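You operate a simulated robot arm through the tools that you are given. There is no shell and no other tool. Be economical: measure what you need, move in short steps, check, and stop when the job is done.

Carry out the task below with a simulated robot arm. There is one attempt and no reset: what you move stays moved.

TASK
Wipe off the grey smear; fill in the box of the blue clipboard's job with the marker it names.
Fine: use the eraser; eraser and marker go back; leave the other boxes empty. Set down upright: what you pick out. A coat counts when it lies all over at full strength: go over it till it gets no stronger. What is to be rubbed or washed off counts as gone when no trace of it is left.

The check looks at the end state, three seconds after you hand in, the way a careful person would. Anything else that was tipped, shoved, dropped, spilled or broken makes it a failure.

THE ROBOT
A 6-joint arm with a two-finger parallel gripper on a trunk, on a base that drives. Base frame: it is fixed to the floor where the robot stands at the start and does not move with it; the origin is under the middle of the robot, x ahead of it, y to its left, z up. Readings come in mm, rad, newtons and seconds.
With the tool pointing down near the work surface it reaches from about 100 to 620 mm from the robot's upright axis, wherever it stands. Its first joint turns from -2.897 to 2.897 rad. Places, roughly: bottom tick box [600, -100, 1100]; grey smear [600, -400, 1200]; middle tick box [600, -100, 1200]; top tick box [600, -100, 1200]. Payload 1.57 kg.
Tool frame: the origin (TCP) lies between the finger pads and is the grasp point; the fingertips stand 30 mm ahead of it; z points along the fingers, y is the line along which they close. The gripper opens to 110 mm. The fingers are 24 mm wide and 12 mm thick; the gripper's body (48 by 112 mm) begins 78 mm behind the TCP.
Orientation is that of the tool frame in the base frame, as a unit quaternion [x, y, z, w]. With the fingers straight down and closing along the base's y, the tool's x points along the base's -x, its y along +y and its z along -z.

THE INTERFACE
- The arm moves only by the tool nudge_tool. Its argument "deltas" is a list of rows, each a list of 7 numbers: the turn, a rotation vector about the tool's x, y, z in units of 4 degrees (1.0 is 4 degrees), then the shift along the tool's x, y, z in units of 20 mm (1.0 is 20 mm), then the finger opening in m, from 0 to 0.11. In form: [[ax, ay, az, tx, ty, tz, claw], ...]. A call has 1 to 12 rows; each row shifts and turns the commanded pose from where the row before left it, along the tool's axes as they then stand. A call with a number of a shift or a turn outside -1 to 1 is refused whole. Rows are played at 5 a second. More than 50 mm and 0.15 rad between two rows, or a gripper value outside its range, and nothing of the call is played. Where a pose cannot be reached the arm comes as near as it can. A force on the tool above 40 N (or 10 N above the force at the start of the call, whichever is more), or a blocked arm, ends the call early, and 0.2 s more pass. The fingers move at their own pace (about 108 mm/s each) and stop on an object; they squeeze with about 34 N. The grip force told is the motor's: it shows also when the fingers shut on nothing. Time passes only in rows, and 0.2 s behind the last, so rows that do not move let the fingers close. The reply holds the time, the measured pose of the TCP, the force on the tool along the base axes, the opening and the grip force, in the units named above and with some noise, with the torque about the TCP (base axes, N m) and any sound that the robot's microphone picked up.
- Cameras (640 x 400 px; columns grow to the right, rows downward): "scene" is now at [43.2, 102, 1890.3]; the picture's right is [-0.48, -0.88, 0.00], its down [-0.65, 0.35, -0.67] and it looks along [0.59, -0.32, -0.74] (base axes); focal length 250 px, centre (320, 200). "wrist" rides on the gripper at [70, 16, -141] in the tool frame; the picture's right is [-0.23, 0.97, 0.00], its down [-0.85, -0.20, -0.48] and it looks along [-0.47, -0.11, 0.88] (tool axes); focal length 222 px, centre (320, 200). There is no depth. A picture from a camera that has moved, and an enlarged one, comes with that camera's place and axes in the base frame and with its lens. The place of the scene camera against the robot may be out by one fixed shift of up to 12 mm in any direction.
- snapshot(camera): a new picture of that camera. The clock stands still meanwhile.
- raise_lower(by): slides the trunk up (or, below 0, down) by that many mm; the arm and the scene camera ride with it, the base frame stays. It gives what a move gives, with no picture.
- steer(legs): drives the robot by 1 to 6 legs, each [ahead, left, turn to the left] in mm, mm and rad, along the robot's own axes; the way and the turn of a leg run together, so that a leg with both is an arc; at most 1500 mm and 3.142 rad a leg. The arm and the cameras ride along, it lands a little off, and it stops where it bumps. It gives what a move gives.
- pan_tilt(pan, tilt): turns the head with the scene camera to pan (to the left, within 2.094 rad either way) and tilt (down, from -0.506 to 1.204), counted from straight ahead of the robot. It gives what a move gives.
- enlarge(camera, box): a new picture of the part [left, top, right, bottom] of that camera's present view, enlarged. The clock stands still meanwhile.
- finish_job(): hands the job in; it is judged then, once.

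Work in short steps. Places have to be worked out from the pictures, the camera data and where the tool is seen: move nearer, look again, correct. Check each grasp and each placing, and mend what went wrong. You have 120 turns and 98 pictures in all, those below and enlarged ones among them. Open the gripper and draw the arm clear of the work before you hand the job in, unless the task says otherwise; then end with one line.

The tools are called after "Call:" as a command line: name --pt "numbers of a row" for each row, then --argument value for the rest, lists and objects as JSON in quotes. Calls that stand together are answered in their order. nudge_tool: Moves the arm, as the interface text tells. Its arguments: {"type":"object","properties":{"deltas":{"type":"array","items":{"type":"array","items":{"type":"number"}}}},"required":["deltas"]} The other tools are called the same way: raise_lower (by) slides the trunk up or down; steer (legs) drives the base; pan_tilt (pan, tilt) turns the head that bears the scene camera; snapshot (camera) takes a picture; enlarge (camera, box) takes an enlarged picture of a part of a camera's view; finish_job () hands the job in.

At the start:

```text
time: 0.0
ee_pos: [369.0, -297.6, 1422.3]
tool_rot: [-0.001, 1.0, 0.0, 0.001]
force: [0.2, -0.7, 0.3]
wrist_torque: [-0.01, 0.01, 0.01]
finger_gap: 109.8
finger_force: 0.1
trunk travel left (down, up): [-475.0, 115.0]
robot x, y, heading: [-0.8, -3.3, -0.001]
head pan, tilt: [-0.499, 0.834]
```

scene: 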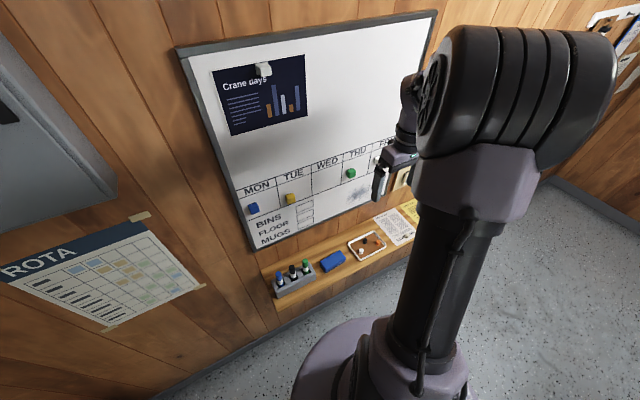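
wrist: 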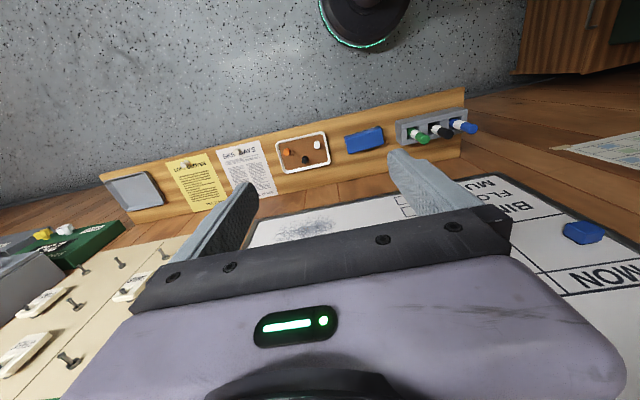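

The board stands ahead, with a ledge holding markers, eraser and papers. I look closer at the ledge and the notes first.

Call:
enlarge --camera "scene" --box '[230, 130, 430, 300]'

Call:
enlarge --camera "wrist" --box '[90, 80, 350, 240]'

Call:
pan_tilt --pan -0.9 --tilt 0.6

```text
2.35 times, centred on (330, 215) of scene
camera zoom: at [43.2, 102.0, 1890.3], right [-0.48, -0.88, 0.0], down [-0.65, 0.35, -0.67], along [0.59, -0.32, -0.74], focal length 587 px, centre (296, 165)
```

zoom: 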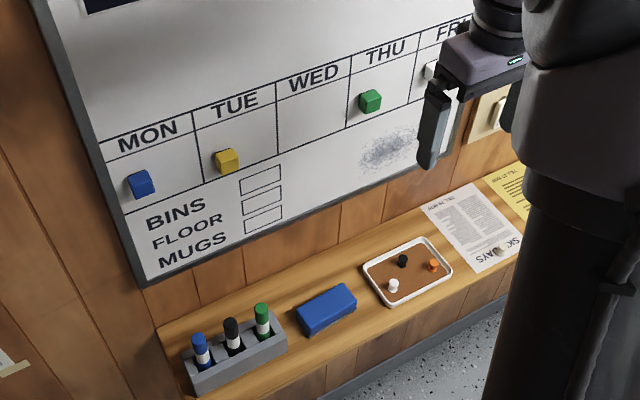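

```text
2.46 times, centred on (220, 160) of wrist
camera zoom: at [299.7, -282.4, 1563.4], right [0.23, 0.97, 0.0], down [0.85, -0.2, 0.48], along [0.47, -0.11, -0.88], focal length 547 px, centre (566, 298)
```

zoom: 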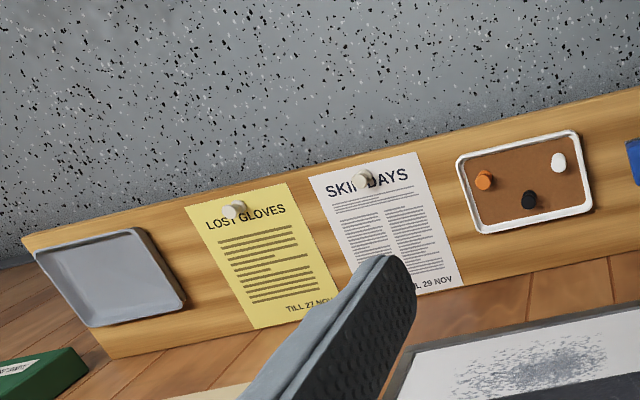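

```text
time: 0.9
ee_pos: [368.9, -298.0, 1421.8]
tool_rot: [0.0, 1.0, 0.001, 0.0]
force: [-0.7, -0.6, 0.6]
wrist_torque: [0.02, 0.01, -0.03]
finger_gap: 110.1
finger_force: 0.0
trunk travel left (down, up): [-475.0, 115.0]
robot x, y, heading: [-1.7, 1.4, 0.002]
head pan, tilt: [-0.901, 0.6]
```

Next I look around for the clipboard; the wrist picture hinted at items on the right.

Call:
snapshot --camera "scene"

```text
93 pictures are left
camera scene: at [28.8, 70.5, 1909.9], right [-0.78, -0.62, 0.0], down [-0.35, 0.44, -0.82], along [0.51, -0.65, -0.57], focal length 250 px, centre (320, 200)
```

scene: 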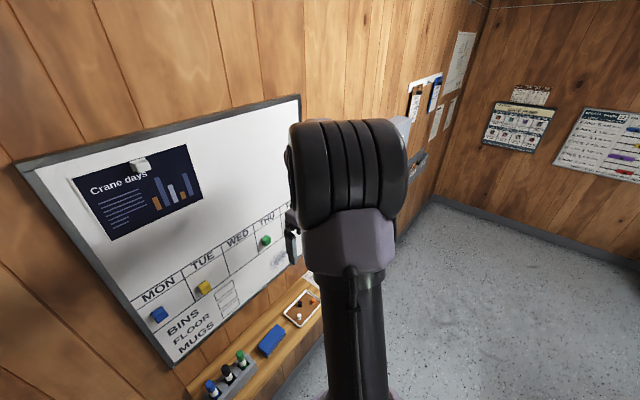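

The clipboards hang on the wall to the right. I zoom in.

Call:
enlarge --camera "scene" --box '[395, 20, 495, 180]'

Call:
enlarge --camera "scene" --box '[405, 70, 445, 130]'

Call:
enlarge --camera "scene" --box '[470, 70, 640, 190]'

```text
2.50 times, centred on (445, 100) of scene
camera zoom: at [28.8, 70.5, 1909.9], right [-0.78, -0.62, 0.0], down [-0.35, 0.44, -0.82], along [0.51, -0.65, -0.57], focal length 624 px, centre (8, 450)
```

zoom: 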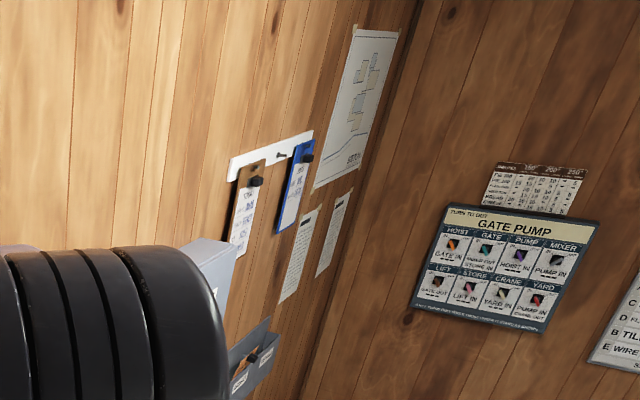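

```text
6.67 times, centred on (425, 100) of scene
camera zoom: at [28.8, 70.5, 1909.9], right [-0.78, -0.62, 0.0], down [-0.35, 0.44, -0.82], along [0.51, -0.65, -0.57], focal length 1663 px, centre (-380, 867)
```

zoom: 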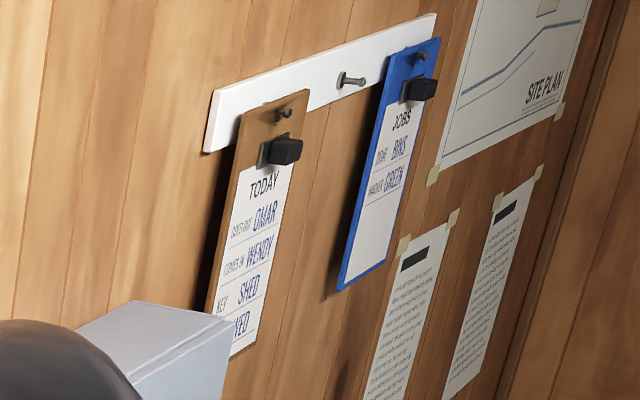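

```text
3.33 times, centred on (555, 130) of scene
camera zoom: at [28.8, 70.5, 1909.9], right [-0.78, -0.62, 0.0], down [-0.35, 0.44, -0.82], along [0.51, -0.65, -0.57], focal length 832 px, centre (-463, 433)
```

zoom: 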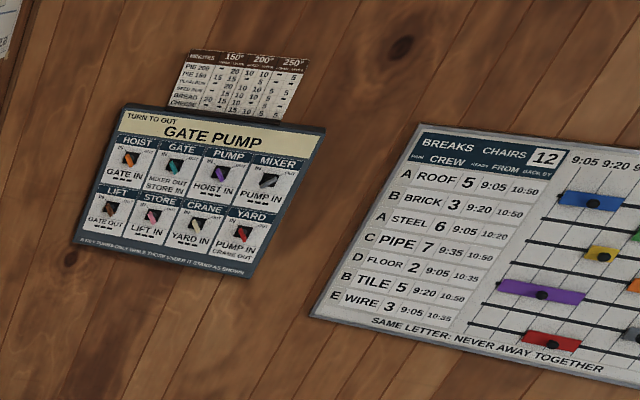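

Call:
enlarge --camera "scene" --box '[424, 76, 440, 104]'

```text
14.29 times, centred on (432, 90) of scene
camera zoom: at [28.8, 70.5, 1909.9], right [-0.78, -0.62, 0.0], down [-0.35, 0.44, -0.82], along [0.51, -0.65, -0.57], focal length 3564 px, centre (-1280, 1771)
```

zoom: 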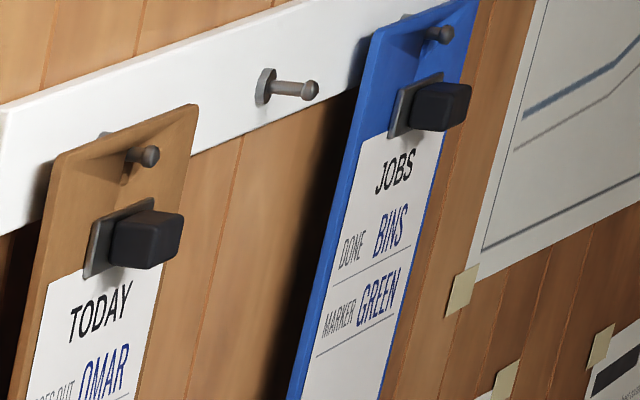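

The job is BINS (top box) with the GREEN marker. I triangulate: eraser about (480,-197,930), smear (582,-382,1156), markers around y=-80. I swing the arm left a bit, then drive right so all is in comfortable reach.

Call:
nudge_tool --pt "0 0 0 0 1 0 0.11" --pt "0 0 0 0 1 0 0.11" --pt "0 0 0 0 1 0 0.11" --pt "0 0 0 0 1 0 0.11" --pt "0 0 0 0 1 0 0.11" --pt "0 0 0 0 1 0 0.11" --pt "0 0 0 0 1 0 0.11" --pt "0 0 0 0 1 0 0.11" --pt "0 0 0 0 1 0 0.11" --pt "0 0 0 0 1 0 0.11" --pt "0 0 0 0 1 0 0.11"

Call:
steer --legs '[[0, -200, 0]]'

Call:
raise_lower --by -250

Call:
pan_tilt --pan 0.1 --tilt 0.9

Call:
snapshot --camera "scene"

Call:
snapshot --camera "wrist"

```text
time: 3.3
ee_pos: [369.8, -77.5, 1422.2]
tool_rot: [0.001, 1.0, 0.0, 0.0]
force: [0.6, 0.1, 0.7]
wrist_torque: [-0.01, 0.01, -0.01]
finger_gap: 109.8
finger_force: 0.1
trunk travel left (down, up): [-475.0, 115.0]
robot x, y, heading: [2.2, -0.2, -0.001]
head pan, tilt: [-0.901, 0.6]
```

```text
time: 4.9
ee_pos: [370.2, -279.1, 1420.4]
tool_rot: [0.001, 1.0, -0.001, 0.0]
force: [-0.4, -0.2, 0.0]
wrist_torque: [0.05, 0.02, -0.02]
finger_gap: 110.0
finger_force: 0.1
trunk travel left (down, up): [-475.0, 115.0]
robot x, y, heading: [1.2, -199.9, -0.006]
head pan, tilt: [-0.901, 0.6]
```

```text
time: 7.5
ee_pos: [370.0, -279.3, 1171.2]
tool_rot: [0.001, 1.0, -0.001, -0.001]
force: [0.3, -0.1, -0.1]
wrist_torque: [-0.05, 0.02, 0.03]
finger_gap: 109.9
finger_force: 0.1
trunk travel left (down, up): [-225.0, 365.0]
robot x, y, heading: [1.4, -197.5, -0.003]
head pan, tilt: [-0.901, 0.6]
```

```text
time: 8.7
ee_pos: [370.0, -278.4, 1170.8]
tool_rot: [0.001, 1.0, 0.0, 0.0]
force: [-0.6, -0.2, 0.0]
wrist_torque: [0.01, 0.01, 0.0]
finger_gap: 109.8
finger_force: 0.0
trunk travel left (down, up): [-225.0, 365.0]
robot x, y, heading: [1.5, -200.5, 0.003]
head pan, tilt: [0.099, 0.901]
```

```text
88 pictures are left
camera scene: at [49.1, -52.7, 1635.2], right [0.1, -1.0, 0.0], down [-0.78, -0.08, -0.62], along [0.62, 0.06, -0.78], focal length 250 px, centre (320, 200)
```

scene: 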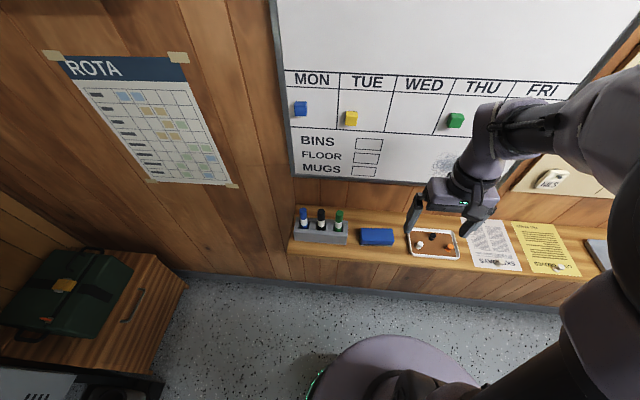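

```text
87 pictures are left
camera wrist: at [300.1, -262.8, 1313.2], right [0.23, 0.97, 0.0], down [0.85, -0.2, 0.48], along [0.47, -0.11, -0.88], focal length 222 px, centre (320, 200)
```

wrist: 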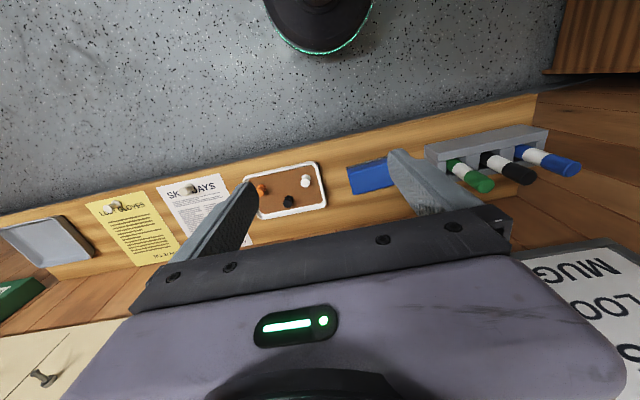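

Good view. I zoom in on the holder and eraser.

Call:
enlarge --camera "scene" --box '[270, 180, 430, 280]'

Call:
enlarge --camera "scene" --box '[280, 100, 480, 225]'

Call:
enlarge --camera "wrist" --box '[330, 100, 590, 220]'

```text
4.00 times, centred on (350, 230) of scene
camera zoom: at [49.1, -52.7, 1635.2], right [0.1, -1.0, 0.0], down [-0.78, -0.08, -0.62], along [0.62, 0.06, -0.78], focal length 998 px, centre (200, 80)
```

zoom: 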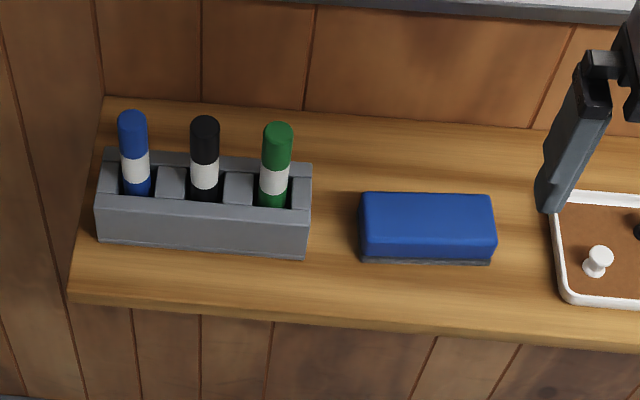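

```text
3.20 times, centred on (380, 162) of scene
camera zoom: at [49.1, -52.7, 1635.2], right [0.1, -1.0, 0.0], down [-0.78, -0.08, -0.62], along [0.62, 0.06, -0.78], focal length 798 px, centre (128, 320)
```

zoom: 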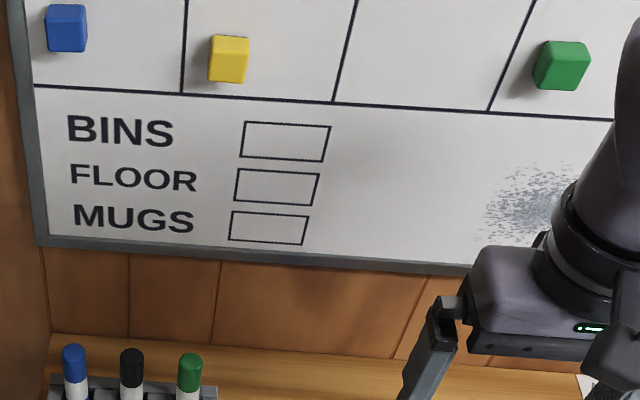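

```text
2.46 times, centred on (460, 160) of wrist
camera zoom: at [300.1, -262.8, 1313.2], right [0.23, 0.97, 0.0], down [0.85, -0.2, 0.48], along [0.47, -0.11, -0.88], focal length 547 px, centre (-25, 298)
```

zoom: 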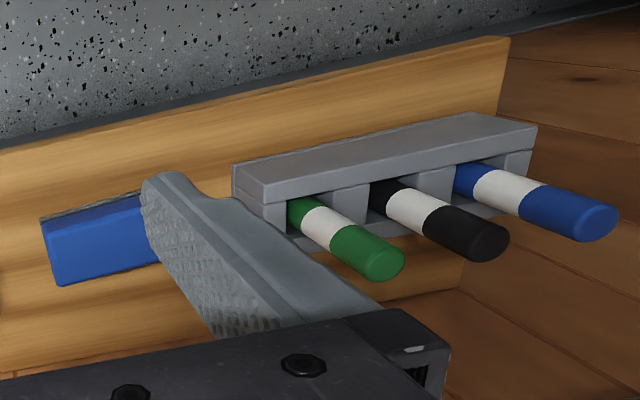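

Eraser about (482,-195), 108×50×33 mm, yawed ~5°. I move over it and turn the tool 85° so the fingers close across its short side.

Call:
nudge_tool --pt "0 0 0 -0.7 1 0.5 0.11" --pt "0 0 0 -0.7 1 0.5 0.11" --pt "0 0 0 -0.7 1 0.5 0.11" --pt "0 0 0 -0.7 1 0.5 0.11" --pt "0 0 1 0 0.15 0 0.11" --pt "0 0 1 0 0 0 0.11" --pt "0 0 1 0 0 0 0.11" --pt "0 0 1 0 0 0 0.11" --pt "0 0 1 0 0 0 0.11" --pt "0 0 1 0 0 0 0.11" --pt "0 0 1 0 0 0 0.11" --pt "0 0 1 0 0 0 0.11"

Call:
nudge_tool --pt "0 0 1 0 0 0 0.11" --pt "0 0 1 0 0 0 0.11" --pt "0 0 1 0 0 0 0.11" --pt "0 0 1 0 0 0 0.11" --pt "0 0 1 0 0 0 0.11" --pt "0 0 1 0 0 0 0.11" --pt "0 0 1 0 0 0 0.11" --pt "0 0 1 0 0 0 0.11" --pt "0 0 1 0 0 0 0.11" --pt "0 0 1 0 0 0 0.11" --pt "0 0 1 0 0 0 0.11" --pt "0 0 1 0 0 0 0.11"

Call:
nudge_tool --pt "0 0 1 0 0 0 0.11" --pt "0 0 0.25 0 0 0 0.11" --pt "0 0 0 0 0 0 0.11"

Call:
snapshot --camera "wrist"

Call:
snapshot --camera "scene"

```text
time: 11.3
ee_pos: [425.6, -195.9, 1131.9]
tool_rot: [0.277, 0.961, 0.0, 0.0]
force: [0.0, 0.6, 0.7]
wrist_torque: [-0.01, 0.03, 0.02]
finger_gap: 110.2
finger_force: 0.2
trunk travel left (down, up): [-225.0, 365.0]
robot x, y, heading: [1.4, -197.5, -0.003]
head pan, tilt: [0.099, 0.901]
```

```text
time: 13.9
ee_pos: [426.2, -194.0, 1131.0]
tool_rot: [0.644, 0.765, 0.0, 0.0]
force: [0.6, 0.2, -0.2]
wrist_torque: [0.04, 0.0, -0.02]
finger_gap: 109.9
finger_force: 0.0
trunk travel left (down, up): [-225.0, 365.0]
robot x, y, heading: [2.4, -197.7, -0.001]
head pan, tilt: [0.099, 0.901]
```

```text
time: 14.7
ee_pos: [426.3, -194.8, 1131.2]
tool_rot: [0.676, 0.737, 0.0, 0.0]
force: [0.3, 0.2, 0.1]
wrist_torque: [0.02, 0.01, -0.02]
finger_gap: 110.1
finger_force: 0.1
trunk travel left (down, up): [-225.0, 365.0]
robot x, y, heading: [4.6, -204.3, -0.003]
head pan, tilt: [0.099, 0.901]
```

```text
83 pictures are left
camera wrist: at [436.2, -125.3, 1273.3], right [0.99, -0.14, 0.0], down [-0.13, -0.87, 0.48], along [-0.07, -0.47, -0.88], focal length 222 px, centre (320, 200)
```

wrist: 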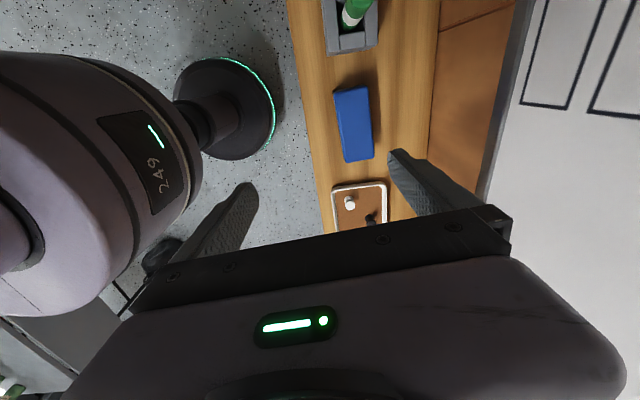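

```text
82 pictures are left
camera scene: at [49.1, -52.7, 1635.2], right [0.1, -1.0, 0.0], down [-0.78, -0.08, -0.62], along [0.62, 0.06, -0.78], focal length 250 px, centre (320, 200)
```

scene: 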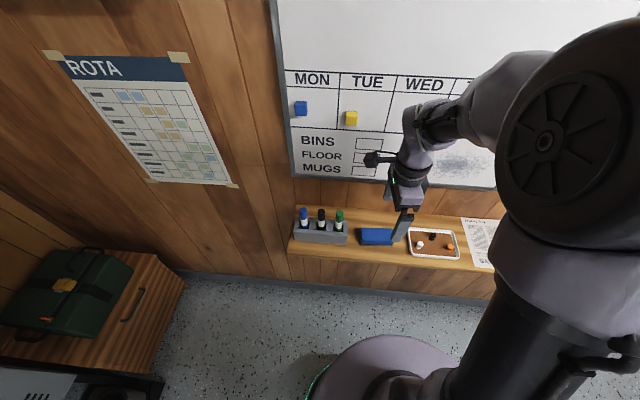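

Wrist view puts the eraser about (479,-192). I move above and descend partway, then recheck.

Call:
nudge_tool --pt "0 0 0 -0.09 0.88 0 0.11" --pt "0 0 0 0 0.88 0 0.11" --pt "0 0 0 0 0.88 0 0.11" --pt "0 0 0 0 0 1 0.11" --pt "0 0 0 0 0 1 0.11" --pt "0 0 0 0 0 1 0.11" --pt "0 0 0 0 0 1 0.11" --pt "0 0 0 0 0 1 0.11" --pt "0 0 0 0 0 1 0.11" --pt "0 0 0 0 0 0 0.11"

Call:
snapshot --camera "wrist"

Call:
enlarge --camera "scene" --box '[290, 160, 450, 260]'

```text
time: 16.9
ee_pos: [479.2, -193.7, 1011.5]
tool_rot: [0.676, 0.737, 0.0, 0.0]
force: [-0.4, -0.1, -0.8]
wrist_torque: [-0.02, 0.0, 0.01]
finger_gap: 110.1
finger_force: 0.2
trunk travel left (down, up): [-225.0, 365.0]
robot x, y, heading: [-0.7, -198.3, -0.002]
head pan, tilt: [0.099, 0.901]
```

```text
81 pictures are left
camera wrist: at [488.8, -122.8, 1153.5], right [0.99, -0.14, 0.0], down [-0.13, -0.87, 0.48], along [-0.07, -0.47, -0.88], focal length 222 px, centre (320, 200)
```

wrist: 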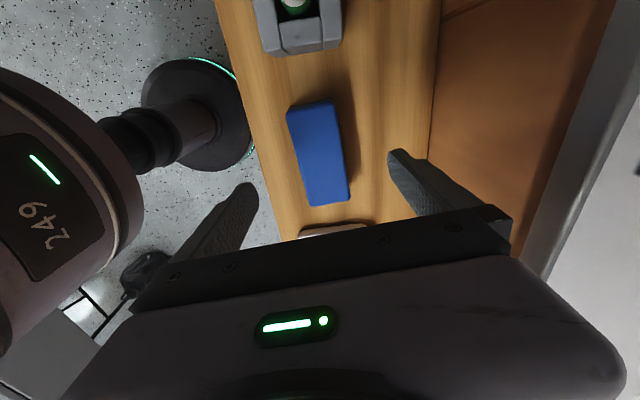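

```text
4.00 times, centred on (370, 210) of scene
camera zoom: at [48.9, -52.7, 1635.2], right [0.1, -1.0, 0.0], down [-0.78, -0.08, -0.62], along [0.62, 0.06, -0.78], focal length 998 px, centre (120, 160)
```

zoom: 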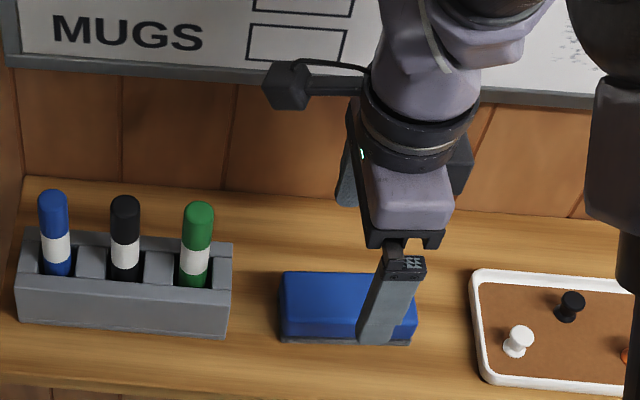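

Alignment is good (eraser top at z≈927). I descend to about z=935 and check the fingertips' clearance before closing.

Call:
nudge_tool --pt "0 0 0 0 0 1 0.11" --pt "0 0 0 0 0 1 0.11" --pt "0 0 0 0 0 1 0.11" --pt "0 0 0 0 0 0.8 0.11" --pt "0 0 0 0 0 0 0.11"

Call:
enlarge --camera "scene" --box '[330, 190, 426, 250]'

Call:
enlarge --camera "wrist" --box '[200, 90, 480, 265]'

```text
time: 18.1
ee_pos: [479.2, -192.8, 934.6]
tool_rot: [0.676, 0.736, 0.0, 0.0]
force: [0.7, 0.4, 0.5]
wrist_torque: [0.04, 0.02, 0.02]
finger_gap: 110.5
finger_force: 0.1
trunk travel left (down, up): [-225.0, 365.0]
robot x, y, heading: [-0.1, -198.4, -0.002]
head pan, tilt: [0.099, 0.901]
```

```text
6.67 times, centred on (378, 220) of scene
camera zoom: at [49.0, -52.7, 1635.2], right [0.1, -1.0, 0.0], down [-0.78, -0.08, -0.62], along [0.62, 0.06, -0.78], focal length 1663 px, centre (-67, 67)
```

zoom: 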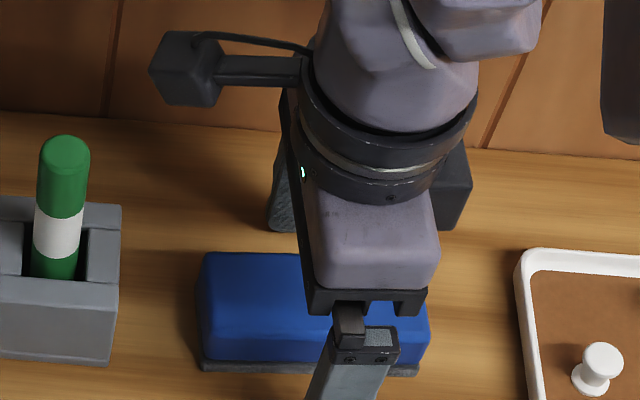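

```text
2.29 times, centred on (340, 178) of wrist
camera zoom: at [488.7, -122.6, 1077.0], right [0.99, -0.14, 0.0], down [-0.13, -0.87, 0.48], along [-0.07, -0.47, -0.88], focal length 508 px, centre (274, 251)
```

zoom: 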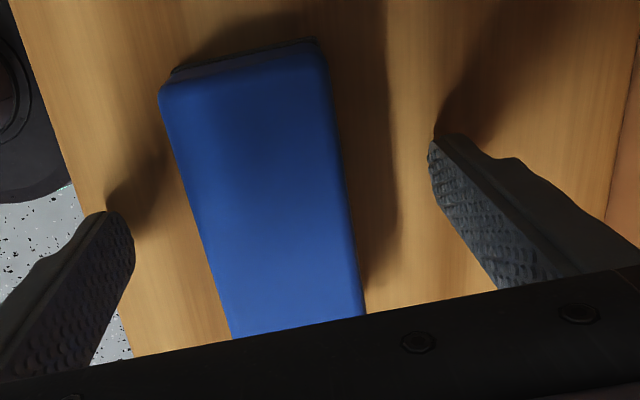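

Fingertips are near the ledge, straddling the eraser. I close.

Call:
nudge_tool --pt "0 0 0 0 0 -0.1 0.08" --pt "0 0 0 0 0 0 0.06" --pt "0 0 0 0 0 0 0.04" --pt "0 0 0 0 0 0 0.03" --pt "0 0 0 0 0 0 0.03" --pt "0 0 0 0 0 0 0.03"

Call:
enlarge --camera "wrist" --box '[200, 90, 480, 265]'

```text
time: 19.5
ee_pos: [478.4, -194.0, 936.6]
tool_rot: [0.676, 0.737, -0.001, 0.0]
force: [-0.5, -0.5, 0.8]
wrist_torque: [-0.03, 0.0, -0.02]
finger_gap: 47.4
finger_force: 34.2
trunk travel left (down, up): [-225.0, 365.0]
robot x, y, heading: [2.9, -201.5, -0.003]
head pan, tilt: [0.099, 0.901]
```

```text
2.29 times, centred on (340, 178) of wrist
camera zoom: at [488.6, -122.6, 1079.3], right [0.99, -0.14, 0.0], down [-0.13, -0.87, 0.48], along [-0.07, -0.47, -0.88], focal length 508 px, centre (274, 251)
```

zoom: 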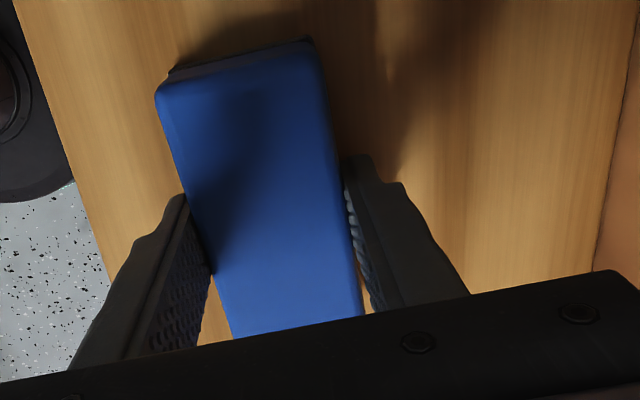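

Gripped at 47.4 mm; its home is TCP (478.4,-194,936.6). I lift, draw back from the wall, straighten yaw, and raise the trunk.

Call:
nudge_tool --pt "0 0 0 0 0 -0.5 0.03" --pt "0 0 0 0 0 -1 0.03" --pt "0 0 0 0 0 -1 0.03" --pt "0 0 0 0 -1 -1 0.03" --pt "0 0 0 0 -1 0 0.03" --pt "0 0 0 0 -1 0 0.03" --pt "0 0 1 0 0 0 0.03" --pt "0 0 0.25 0 0 0 0.03"

Call:
raise_lower --by 150

Call:
snapshot --camera "wrist"

```text
time: 21.3
ee_pos: [418.2, -198.8, 1007.1]
tool_rot: [0.708, 0.706, 0.0, 0.0]
force: [0.8, -0.1, -0.9]
wrist_torque: [0.02, 0.0, 0.0]
finger_gap: 47.3
finger_force: 34.0
trunk travel left (down, up): [-225.0, 365.0]
robot x, y, heading: [1.4, -201.1, -0.002]
head pan, tilt: [0.099, 0.901]
```

```text
time: 23.1
ee_pos: [418.4, -197.8, 1157.1]
tool_rot: [0.708, 0.707, 0.0, 0.001]
force: [-0.5, 0.4, -0.6]
wrist_torque: [0.03, -0.02, 0.01]
finger_gap: 47.5
finger_force: 33.9
trunk travel left (down, up): [-375.0, 215.0]
robot x, y, heading: [1.3, -201.2, -0.003]
head pan, tilt: [0.099, 0.901]
```

```text
76 pictures are left
camera wrist: at [435.2, -129.0, 1299.0], right [0.97, -0.23, 0.0], down [-0.2, -0.85, 0.48], along [-0.11, -0.47, -0.88], focal length 222 px, centre (320, 200)
```

wrist: 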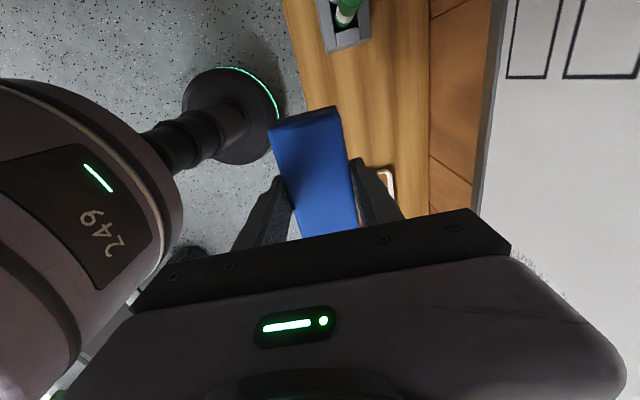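

Held firmly. I pitch the tool toward the board while sliding right toward the smear.

Call:
nudge_tool --pt "-1 0 0 -1 0 0 0.03" --pt "-1 0 0 -1 0 0 0.03" --pt "-1 0 0 -1 0 0 0.03" --pt "-1 0 0 -1 0 0 0.03" --pt "-1 0 0 -1 0 0 0.03" --pt "-1 0 0 -1 0 0 0.03" --pt "-1 0 0 -1 0 0 0.03" --pt "-1 0 0 -1 0 0 0.03" --pt "-1 0 0 -1 0 0 0.03" --pt "-1 0 0 0 0 0 0.03" --pt "-1 0 0 0 0 0 0.03" --pt "-1 0 0 0 0 0 0.03"

Call:
nudge_tool --pt "-1 0 0 0 0 0 0.03" --pt "-1 0 0 0 0 0 0.03" --pt "-1 0 0 0 0 0 0.03" --pt "-1 0 0 0 0 0 0.03" --pt "-1 0 0 0 0 0 0.03" --pt "-1 0 0 0 0 0 0.03" --pt "-1 0 0 0 0 0 0.03" --pt "-1 0 0 0 0 0 0.03" --pt "-1 0 0 0 0 0 0.03" --pt "-1 0 0 0 0 0 0.03" --pt "-0.5 0 0 0 0 0 0.03" --pt "0 0 0 0 0 0 0.03"

Call:
pan_tilt --pan -0.1 --tilt 0.75

Call:
snapshot --camera "scene"

Call:
snapshot --camera "wrist"

```text
time: 25.7
ee_pos: [417.0, -346.8, 1153.9]
tool_rot: [0.657, 0.655, 0.273, 0.253]
force: [0.7, -0.2, -0.2]
wrist_torque: [0.01, -0.02, 0.0]
finger_gap: 47.3
finger_force: 33.7
out of reach, approached as far as the arm can: row 5, 6
trunk travel left (down, up): [-375.0, 215.0]
robot x, y, heading: [-2.8, -199.7, -0.002]
head pan, tilt: [0.099, 0.901]
```

```text
time: 28.3
ee_pos: [420.5, -348.7, 1152.3]
tool_rot: [0.523, 0.513, 0.489, 0.473]
force: [-0.2, 0.9, -1.4]
wrist_torque: [-0.02, 0.0, 0.04]
finger_gap: 47.1
finger_force: 34.1
out of reach, approached as far as the arm can: row 4
trunk travel left (down, up): [-375.0, 215.0]
robot x, y, heading: [3.0, -202.4, -0.001]
head pan, tilt: [0.099, 0.901]
```

```text
time: 29.0
ee_pos: [420.8, -349.4, 1151.4]
tool_rot: [0.523, 0.514, 0.49, 0.472]
force: [0.4, 0.5, -0.7]
wrist_torque: [-0.03, 0.03, 0.01]
finger_gap: 47.2
finger_force: 33.9
trunk travel left (down, up): [-375.0, 215.0]
robot x, y, heading: [-3.2, -199.3, -0.005]
head pan, tilt: [-0.099, 0.75]
```

```text
75 pictures are left
camera scene: at [56.5, -68.4, 1797.0], right [-0.1, -0.99, 0.0], down [-0.68, 0.07, -0.73], along [0.73, -0.07, -0.68], focal length 250 px, centre (320, 200)
```

scene: 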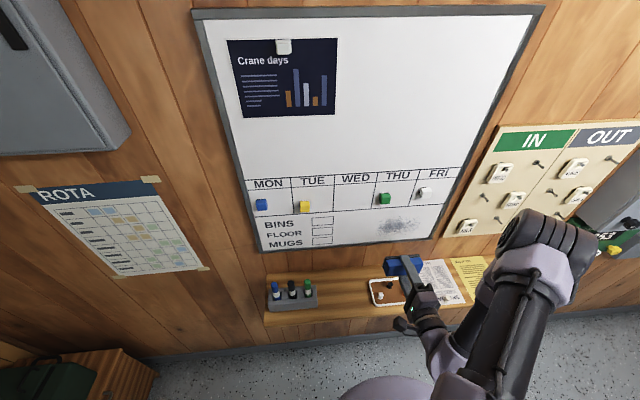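

```text
74 pictures are left
camera wrist: at [280.1, -281.4, 1182.5], right [0.08, -0.25, 0.96], down [-0.49, -0.85, -0.19], along [0.87, -0.45, -0.19], focal length 222 px, centre (320, 200)
```

wrist: 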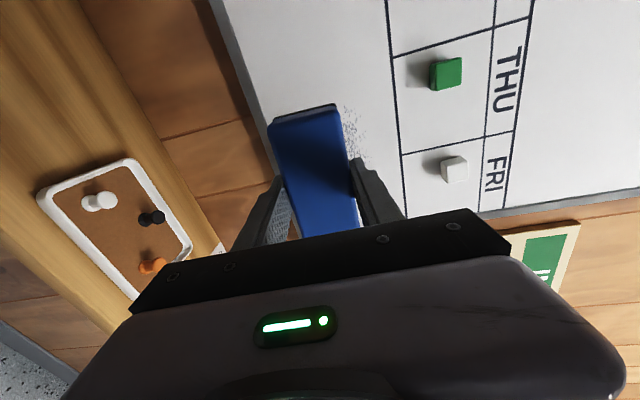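

Tool points nearly at the board (4° low). Zooming on the smear to get its extent.

Call:
enlarge --camera "scene" --box '[340, 180, 480, 280]'

Call:
nudge_tool --pt "-1 0 -0.4 0 0 0 0.03" --pt "0 0 0 -0.5 0 1 0.03" --pt "0 0 0 -0.5 0 1 0.03" --pt "0 0 0 -0.5 0 0 0.03"

```text
4.00 times, centred on (410, 230) of scene
camera zoom: at [56.5, -68.4, 1797.0], right [-0.1, -0.99, 0.0], down [-0.68, 0.07, -0.73], along [0.73, -0.07, -0.68], focal length 998 px, centre (-40, 80)
```

zoom: 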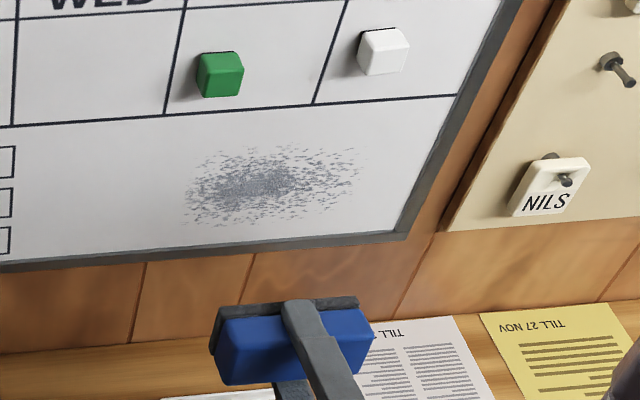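

```text
time: 30.0
ee_pos: [460.3, -378.4, 1152.5]
tool_rot: [0.499, 0.503, 0.501, 0.497]
force: [-0.3, 0.2, -0.1]
wrist_torque: [-0.02, 0.01, 0.03]
finger_gap: 47.4
finger_force: 33.9
trunk travel left (down, up): [-375.0, 215.0]
robot x, y, heading: [-1.0, -198.4, -0.004]
head pan, tilt: [-0.099, 0.75]
```

Pose is now square to the board. Smear spans y≈-307..-463, z≈1105..1210. I approach in small steps to feel contact.

Call:
nudge_tool --pt "0 0 0 0 0.5 1 0.03" --pt "0 0 0 0 0 1 0.03" --pt "0 0 0 0 0 1 0.03" --pt "0 0 0 0 0 0.25 0.03" --pt "0 0 0 0 0 0.25 0.03" --pt "0 0 0 0 0 0 0.03"

Call:
enlarge --camera "scene" --box '[340, 180, 480, 280]'

Call:
snapshot --camera "wrist"

```text
time: 31.4
ee_pos: [533.2, -377.4, 1162.0]
tool_rot: [0.499, 0.504, 0.501, 0.497]
force: [-0.9, 0.7, -0.6]
wrist_torque: [-0.01, 0.0, 0.03]
finger_gap: 47.2
finger_force: 34.0
trunk travel left (down, up): [-375.0, 215.0]
robot x, y, heading: [0.5, -200.3, -0.006]
head pan, tilt: [-0.099, 0.75]
```

```text
4.00 times, centred on (410, 230) of scene
camera zoom: at [56.3, -68.5, 1797.1], right [-0.1, -0.99, 0.0], down [-0.68, 0.07, -0.73], along [0.73, -0.07, -0.68], focal length 998 px, centre (-40, 80)
```

zoom: 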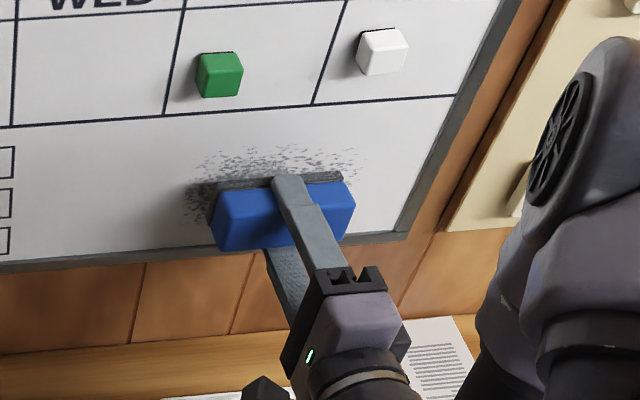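

```text
71 pictures are left
camera wrist: at [389.2, -309.2, 1179.8], right [0.01, -0.23, 0.97], down [-0.47, -0.86, -0.2], along [0.88, -0.46, -0.11], focal length 222 px, centre (320, 200)
```

wrist: 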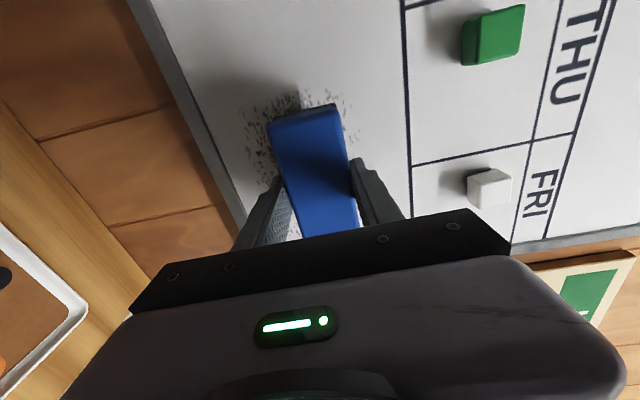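

Felt is nearly at the board and centred on the smear. Advance in 3–4 mm steps.

Call:
nudge_tool --pt "0 0 0 0 0 0.2 0.03" --pt "0 0 0 0 0 0.2 0.03" --pt "0 0 0 0 0 0 0.03"

Call:
nudge_tool --pt "0 0 0 0 0 0.15 0.03" --pt "0 0 0 0 0 0 0.03"

Call:
nudge_tool --pt "0 0 0 0 0 0.1 0.03" --pt "0 0 0 0 0 0 0.03"

```text
time: 32.2
ee_pos: [538.2, -377.2, 1161.6]
tool_rot: [0.499, 0.503, 0.502, 0.496]
force: [0.7, 1.0, -0.2]
wrist_torque: [-0.05, -0.02, 0.0]
finger_gap: 47.2
finger_force: 34.0
trunk travel left (down, up): [-375.0, 215.0]
robot x, y, heading: [-3.1, -201.5, 0.0]
head pan, tilt: [-0.099, 0.75]
```

```text
time: 32.8
ee_pos: [541.9, -377.6, 1162.9]
tool_rot: [0.499, 0.503, 0.501, 0.497]
force: [-0.1, -0.3, -0.6]
wrist_torque: [-0.02, 0.05, -0.01]
finger_gap: 47.4
finger_force: 34.4
trunk travel left (down, up): [-375.0, 215.0]
robot x, y, heading: [1.1, -198.0, 0.004]
head pan, tilt: [-0.099, 0.75]
```

```text
time: 33.4
ee_pos: [543.4, -377.0, 1162.1]
tool_rot: [0.499, 0.503, 0.501, 0.497]
force: [-0.1, 0.4, -0.1]
wrist_torque: [0.01, 0.01, 0.02]
finger_gap: 47.2
finger_force: 33.7
trunk travel left (down, up): [-375.0, 215.0]
robot x, y, heading: [-0.2, -196.9, 0.002]
head pan, tilt: [-0.099, 0.75]
```

No contact yet at 543; continue in 2–3 mm steps.

Call:
nudge_tool --pt "0 0 0 0 0 0.12 0.03" --pt "0 0 0 0 0 0 0.03"

Call:
nudge_tool --pt "0 0 0 0 0 0.12 0.03" --pt "0 0 0 0 0 0 0.03"

Call:
nudge_tool --pt "0 0 0 0 0 0.12 0.03" --pt "0 0 0 0 0 0 0.03"

```text
time: 34.0
ee_pos: [545.2, -376.8, 1162.4]
tool_rot: [0.5, 0.503, 0.501, 0.496]
force: [-0.8, -0.3, -0.3]
wrist_torque: [0.01, 0.01, -0.04]
finger_gap: 47.5
finger_force: 34.0
trunk travel left (down, up): [-375.0, 215.0]
robot x, y, heading: [0.7, -197.3, 0.001]
head pan, tilt: [-0.099, 0.75]
```

```text
time: 34.6
ee_pos: [548.4, -378.4, 1162.2]
tool_rot: [0.498, 0.503, 0.501, 0.497]
force: [-0.7, 0.0, -0.3]
wrist_torque: [-0.01, 0.03, 0.01]
finger_gap: 47.3
finger_force: 34.1
trunk travel left (down, up): [-375.0, 215.0]
robot x, y, heading: [2.0, -203.3, 0.0]
head pan, tilt: [-0.099, 0.75]
```

```text
time: 35.2
ee_pos: [550.3, -377.1, 1162.7]
tool_rot: [0.499, 0.503, 0.502, 0.495]
force: [-9.4, 0.5, -2.2]
wrist_torque: [0.1, -0.14, -0.41]
finger_gap: 47.3
finger_force: 34.0
trunk travel left (down, up): [-375.0, 215.0]
robot x, y, heading: [-2.0, -197.8, 0.001]
head pan, tilt: [-0.099, 0.75]
```

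Contact with ~9 N at TCP x≈550. I wipe a first stroke left and right and look.

Call:
nudge_tool --pt "0 0 0 0.8 0 0 0.03" --pt "0 0 0 0.8 0 0 0.03" --pt "0 0 0 -1 0 0 0.03" --pt "0 0 0 -1 0 0 0.03" --pt "0 0 0 -1 0 0 0.03" --pt "0 0 0 -1 0 0 0.03" --pt "0 0 0 0 0 0 0.03"

Call:
enlarge --camera "scene" --box '[340, 180, 480, 280]'

```text
time: 36.8
ee_pos: [550.1, -425.9, 1163.6]
tool_rot: [0.498, 0.503, 0.501, 0.497]
force: [-13.4, 3.1, -1.1]
wrist_torque: [-0.05, -0.12, -0.61]
finger_gap: 47.5
finger_force: 34.3
trunk travel left (down, up): [-375.0, 215.0]
robot x, y, heading: [0.3, -201.0, -0.003]
head pan, tilt: [-0.099, 0.75]
```

```text
4.00 times, centred on (410, 230) of scene
camera zoom: at [53.6, -67.9, 1797.1], right [-0.1, -0.99, 0.0], down [-0.68, 0.07, -0.73], along [0.73, -0.07, -0.68], focal length 998 px, centre (-40, 80)
```

zoom: 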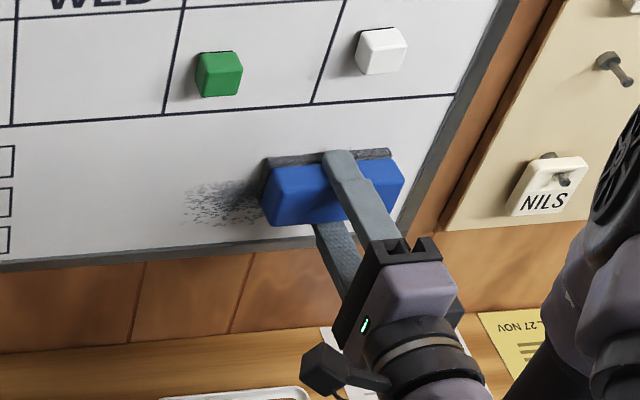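

It erases. Now lower strokes, then a top stroke.

Call:
nudge_tool --pt "0 0 0 0 -0.8 0 0.03" --pt "0 0 0 1 -0.6 0 0.03" --pt "0 0 0 1 0 0 0.03" --pt "0 0 0 1 0 0 0.03" --pt "0 0 0 1 0 0 0.03" --pt "0 0 0 0.7 0 0 0.03" --pt "0 0 0 0 -0.8 0 0.03" --pt "0 0 0 -1 0 0 0.03" --pt "0 0 0 -1 0 0 0.03" --pt "0 0 0 -1 0 0 0.03" --pt "0 0 0 -1 0 0 0.03" --pt "0 0 0 -1 0 0 0.03"

Call:
nudge_tool --pt "0 0 0 0 0.8 0 0.03" --pt "0 0 0 0 1 0 0.03" --pt "0 0 0 0 1 0 0.03" --pt "0 0 0 0 0.8 0 0.03" --pt "0 0 0 1 0 0 0.03" --pt "0 0 0 1 0 0 0.03" --pt "0 0 0 1 0 0 0.03" --pt "0 0 0 1 0 0 0.03" --pt "0 0 0 1 0 0 0.03" --pt "0 0 0 0 0 0 0.03"

Call:
enlarge --camera "scene" --box '[340, 180, 480, 280]'

```text
time: 39.4
ee_pos: [550.3, -431.0, 1118.0]
tool_rot: [0.499, 0.503, 0.502, 0.496]
force: [-11.7, 1.7, -0.5]
wrist_torque: [0.0, -0.15, -0.5]
finger_gap: 47.3
finger_force: 34.7
trunk travel left (down, up): [-375.0, 215.0]
robot x, y, heading: [0.3, -198.3, -0.0]
head pan, tilt: [-0.099, 0.75]
```

```text
time: 41.6
ee_pos: [550.1, -331.3, 1190.0]
tool_rot: [0.499, 0.504, 0.501, 0.496]
force: [-1.8, -0.8, 0.0]
wrist_torque: [0.01, -0.03, -0.13]
finger_gap: 47.5
finger_force: 33.9
trunk travel left (down, up): [-375.0, 215.0]
robot x, y, heading: [0.9, -199.5, -0.001]
head pan, tilt: [-0.099, 0.75]
```

```text
4.00 times, centred on (410, 230) of scene
camera zoom: at [55.9, -68.5, 1797.1], right [-0.1, -0.99, 0.0], down [-0.68, 0.07, -0.73], along [0.73, -0.07, -0.68], focal length 998 px, centre (-40, 80)
```

zoom: 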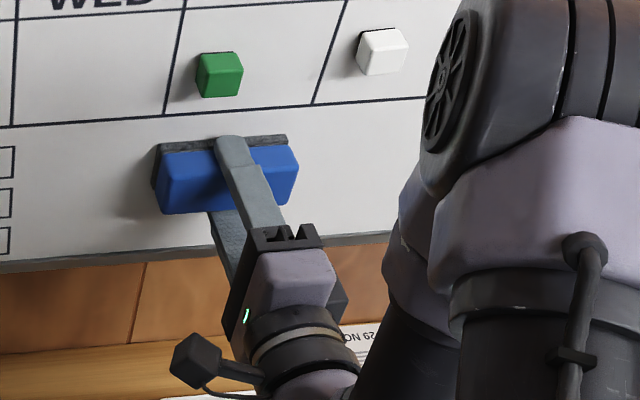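

Pressure fell off at the left, so I press slightly more and do another left pass down, then back off.

Call:
nudge_tool --pt "0 0 0 0 0 0.08 0.03" --pt "0 0 0 0.4 -0.5 0 0.03" --pt "0 0 0 -1 -0.5 0 0.03" --pt "0 0 0 0 -1 0 0.03" --pt "0 0 0 1 -1 0 0.03" --pt "0 0 0 -1 -0.5 0 0.03" --pt "0 0 0 -1 0 0 0.03" --pt "0 0 0 -1 0 0 0.03" --pt "0 0 0 -1 0.5 0 0.03" --pt "0 0 0 -0.3 0.5 0 0.03" --pt "0 0 0 0 1 0 0.03" --pt "0 0 0 0 1 0 0.03"

Call:
nudge_tool --pt "0 0 0 1 0 0 0.03" --pt "0 0 0 1 -0.5 0 0.03" --pt "0 0 0 1 0 0 0.03" --pt "0 0 0 0 0 -0.5 0.03" --pt "0 0 0 0 0 -1 0.03" --pt "0 0 0 0 0 -1 0.03" --pt "0 0 0 0 -1 -1 0.03" --pt "0 0 0 0 -1 -1 0.03" --pt "0 0 0 0 -1 0 0.03" --pt "0 0 0 0 -1 0 0.03"

Call:
enlarge --camera "scene" --box '[340, 180, 480, 280]'

Call:
snapshot --camera "wrist"

```text
time: 44.2
ee_pos: [549.9, -410.9, 1182.4]
tool_rot: [0.499, 0.503, 0.501, 0.497]
force: [-16.6, 0.3, -3.2]
wrist_torque: [-0.21, 0.05, 0.17]
finger_gap: 47.5
finger_force: 33.9
trunk travel left (down, up): [-375.0, 215.0]
robot x, y, heading: [-1.1, -199.8, -0.005]
head pan, tilt: [-0.099, 0.75]
```

```text
time: 46.4
ee_pos: [461.8, -349.8, 1092.0]
tool_rot: [0.499, 0.503, 0.501, 0.497]
force: [-0.3, -0.7, -1.0]
wrist_torque: [0.01, 0.0, 0.05]
finger_gap: 47.4
finger_force: 33.6
trunk travel left (down, up): [-375.0, 215.0]
robot x, y, heading: [3.5, -198.7, -0.003]
head pan, tilt: [-0.099, 0.75]
```

```text
4.00 times, centred on (410, 230) of scene
camera zoom: at [56.3, -68.7, 1797.1], right [-0.1, -0.99, 0.0], down [-0.68, 0.07, -0.73], along [0.73, -0.07, -0.68], focal length 998 px, centre (-40, 80)
```

zoom: 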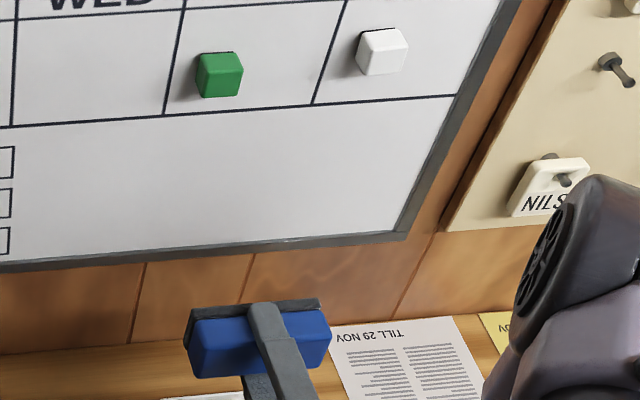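

```text
67 pictures are left
camera wrist: at [320.1, -282.3, 1108.5], right [0.01, -0.23, 0.97], down [-0.47, -0.86, -0.2], along [0.88, -0.46, -0.11], focal length 222 px, centre (320, 200)
```

wrist: 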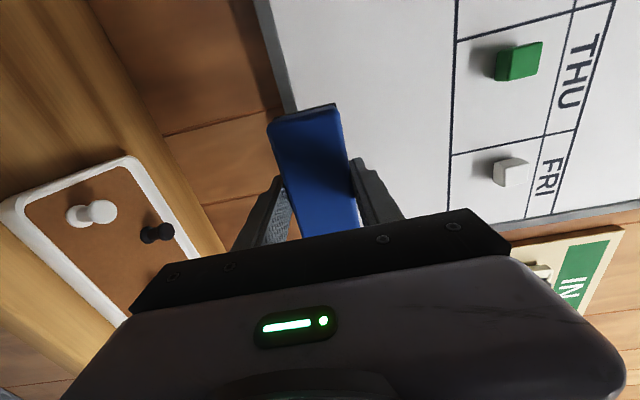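

Looks clean; a tighter zoom to check for faint traces.

Call:
enlarge --camera "scene" --box '[370, 205, 450, 250]'

```text
8.00 times, centred on (410, 228) of scene
camera zoom: at [56.3, -68.7, 1797.1], right [-0.1, -0.99, 0.0], down [-0.68, 0.07, -0.73], along [0.73, -0.07, -0.68], focal length 1996 px, centre (-400, -20)
```

zoom: 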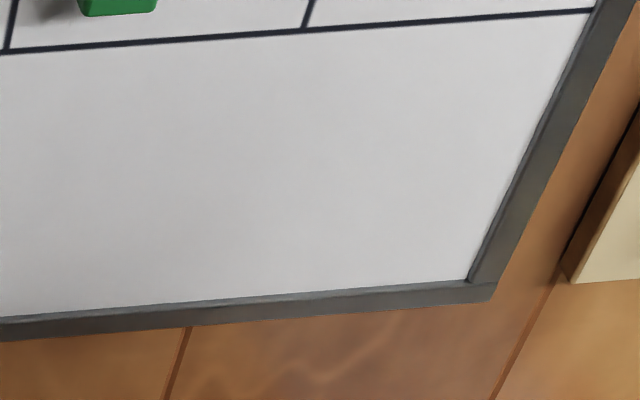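

Clean. Now pitch the tool back down while moving left to above the eraser's place.

Call:
nudge_tool --pt "1 0 0 0.65 0 0 0.03" --pt "1 0 0 0.65 0 0 0.03" --pt "1 0 0 0.65 0 0 0.03" --pt "1 0 0 0.65 0 0 0.03" --pt "1 0 0 0.65 0 0 0.03" --pt "1 0 0 0.65 0 0 0.03" --pt "1 0 0 0.65 0 0 0.03" --pt "1 0 0 0.65 0 0 0.03" --pt "1 0 0 0.65 0 0 0.03" --pt "1 0 0 0.65 0 0 0.03" --pt "1 0 0 0.65 0 0 0.03" --pt "1 0 0 0.64 0 0 0.03"

Call:
nudge_tool --pt "1 0 0 0 0 0 0.03" --pt "1 0 0 0 0 0 0.03" --pt "1 0 0 0 0 0 0.03" --pt "1 0 0 0 0 0 0.03" --pt "1 0 0 0 0 0 0.03" --pt "1 0 0 0 0 0 0.03" --pt "1 0 0 0 0 0 0.03" --pt "1 0 0 0 0 0 0.03" --pt "1 0 0 0 0 0 0.03" --pt "1 0 0 0 0 0 0.03" --pt "0.5 0 0 0 0 0 0.03" --pt "0 0 0 0 0 0 0.03"

```text
time: 49.0
ee_pos: [459.7, -195.4, 1090.8]
tool_rot: [0.657, 0.665, 0.255, 0.248]
force: [0.0, -0.5, -0.5]
wrist_torque: [-0.01, -0.03, -0.01]
finger_gap: 47.3
finger_force: 33.4
trunk travel left (down, up): [-375.0, 215.0]
robot x, y, heading: [-3.0, -201.9, -0.001]
head pan, tilt: [-0.099, 0.75]
```

```text
time: 51.6
ee_pos: [425.5, -217.4, 1060.0]
tool_rot: [0.704, 0.709, 0.015, 0.048]
force: [-0.6, 0.3, -0.7]
wrist_torque: [-0.01, 0.01, -0.02]
finger_gap: 47.2
finger_force: 33.6
out of reach, approached as far as the arm can: row 1, 2, 3, 4, 7, 8, 9, 10, 11
trunk travel left (down, up): [-375.0, 215.0]
robot x, y, heading: [0.2, -200.2, -0.002]
head pan, tilt: [-0.099, 0.75]
```

The trunk is too high for this reach; I lower it 80 mm and then correct the leftover tilt.

Call:
raise_lower --by -80

Call:
nudge_tool --pt "0.64 0.33 -0.6 0.3 0 0 0.03" --pt "0.64 0.33 -0.65 0.3 0 0 0.03" --pt "0 0 0 0.3 0.5 0 0.03" --pt "0 0 0 0 0 0 0.03"

```text
time: 52.8
ee_pos: [425.0, -216.6, 980.1]
tool_rot: [0.704, 0.708, 0.016, 0.049]
force: [-0.3, 0.6, -0.4]
wrist_torque: [-0.05, -0.01, -0.02]
finger_gap: 47.3
finger_force: 34.0
trunk travel left (down, up): [-295.0, 295.0]
robot x, y, heading: [-2.9, -200.4, -0.001]
head pan, tilt: [-0.099, 0.75]
```

```text
time: 53.8
ee_pos: [404.5, -206.9, 955.4]
tool_rot: [0.674, 0.738, 0.0, 0.039]
force: [0.0, 0.5, -1.2]
wrist_torque: [0.0, -0.01, -0.04]
finger_gap: 47.2
finger_force: 33.7
out of reach, approached as far as the arm can: row 1, 2, 3
trunk travel left (down, up): [-295.0, 295.0]
robot x, y, heading: [-3.1, -199.3, 0.001]
head pan, tilt: [-0.099, 0.75]
```

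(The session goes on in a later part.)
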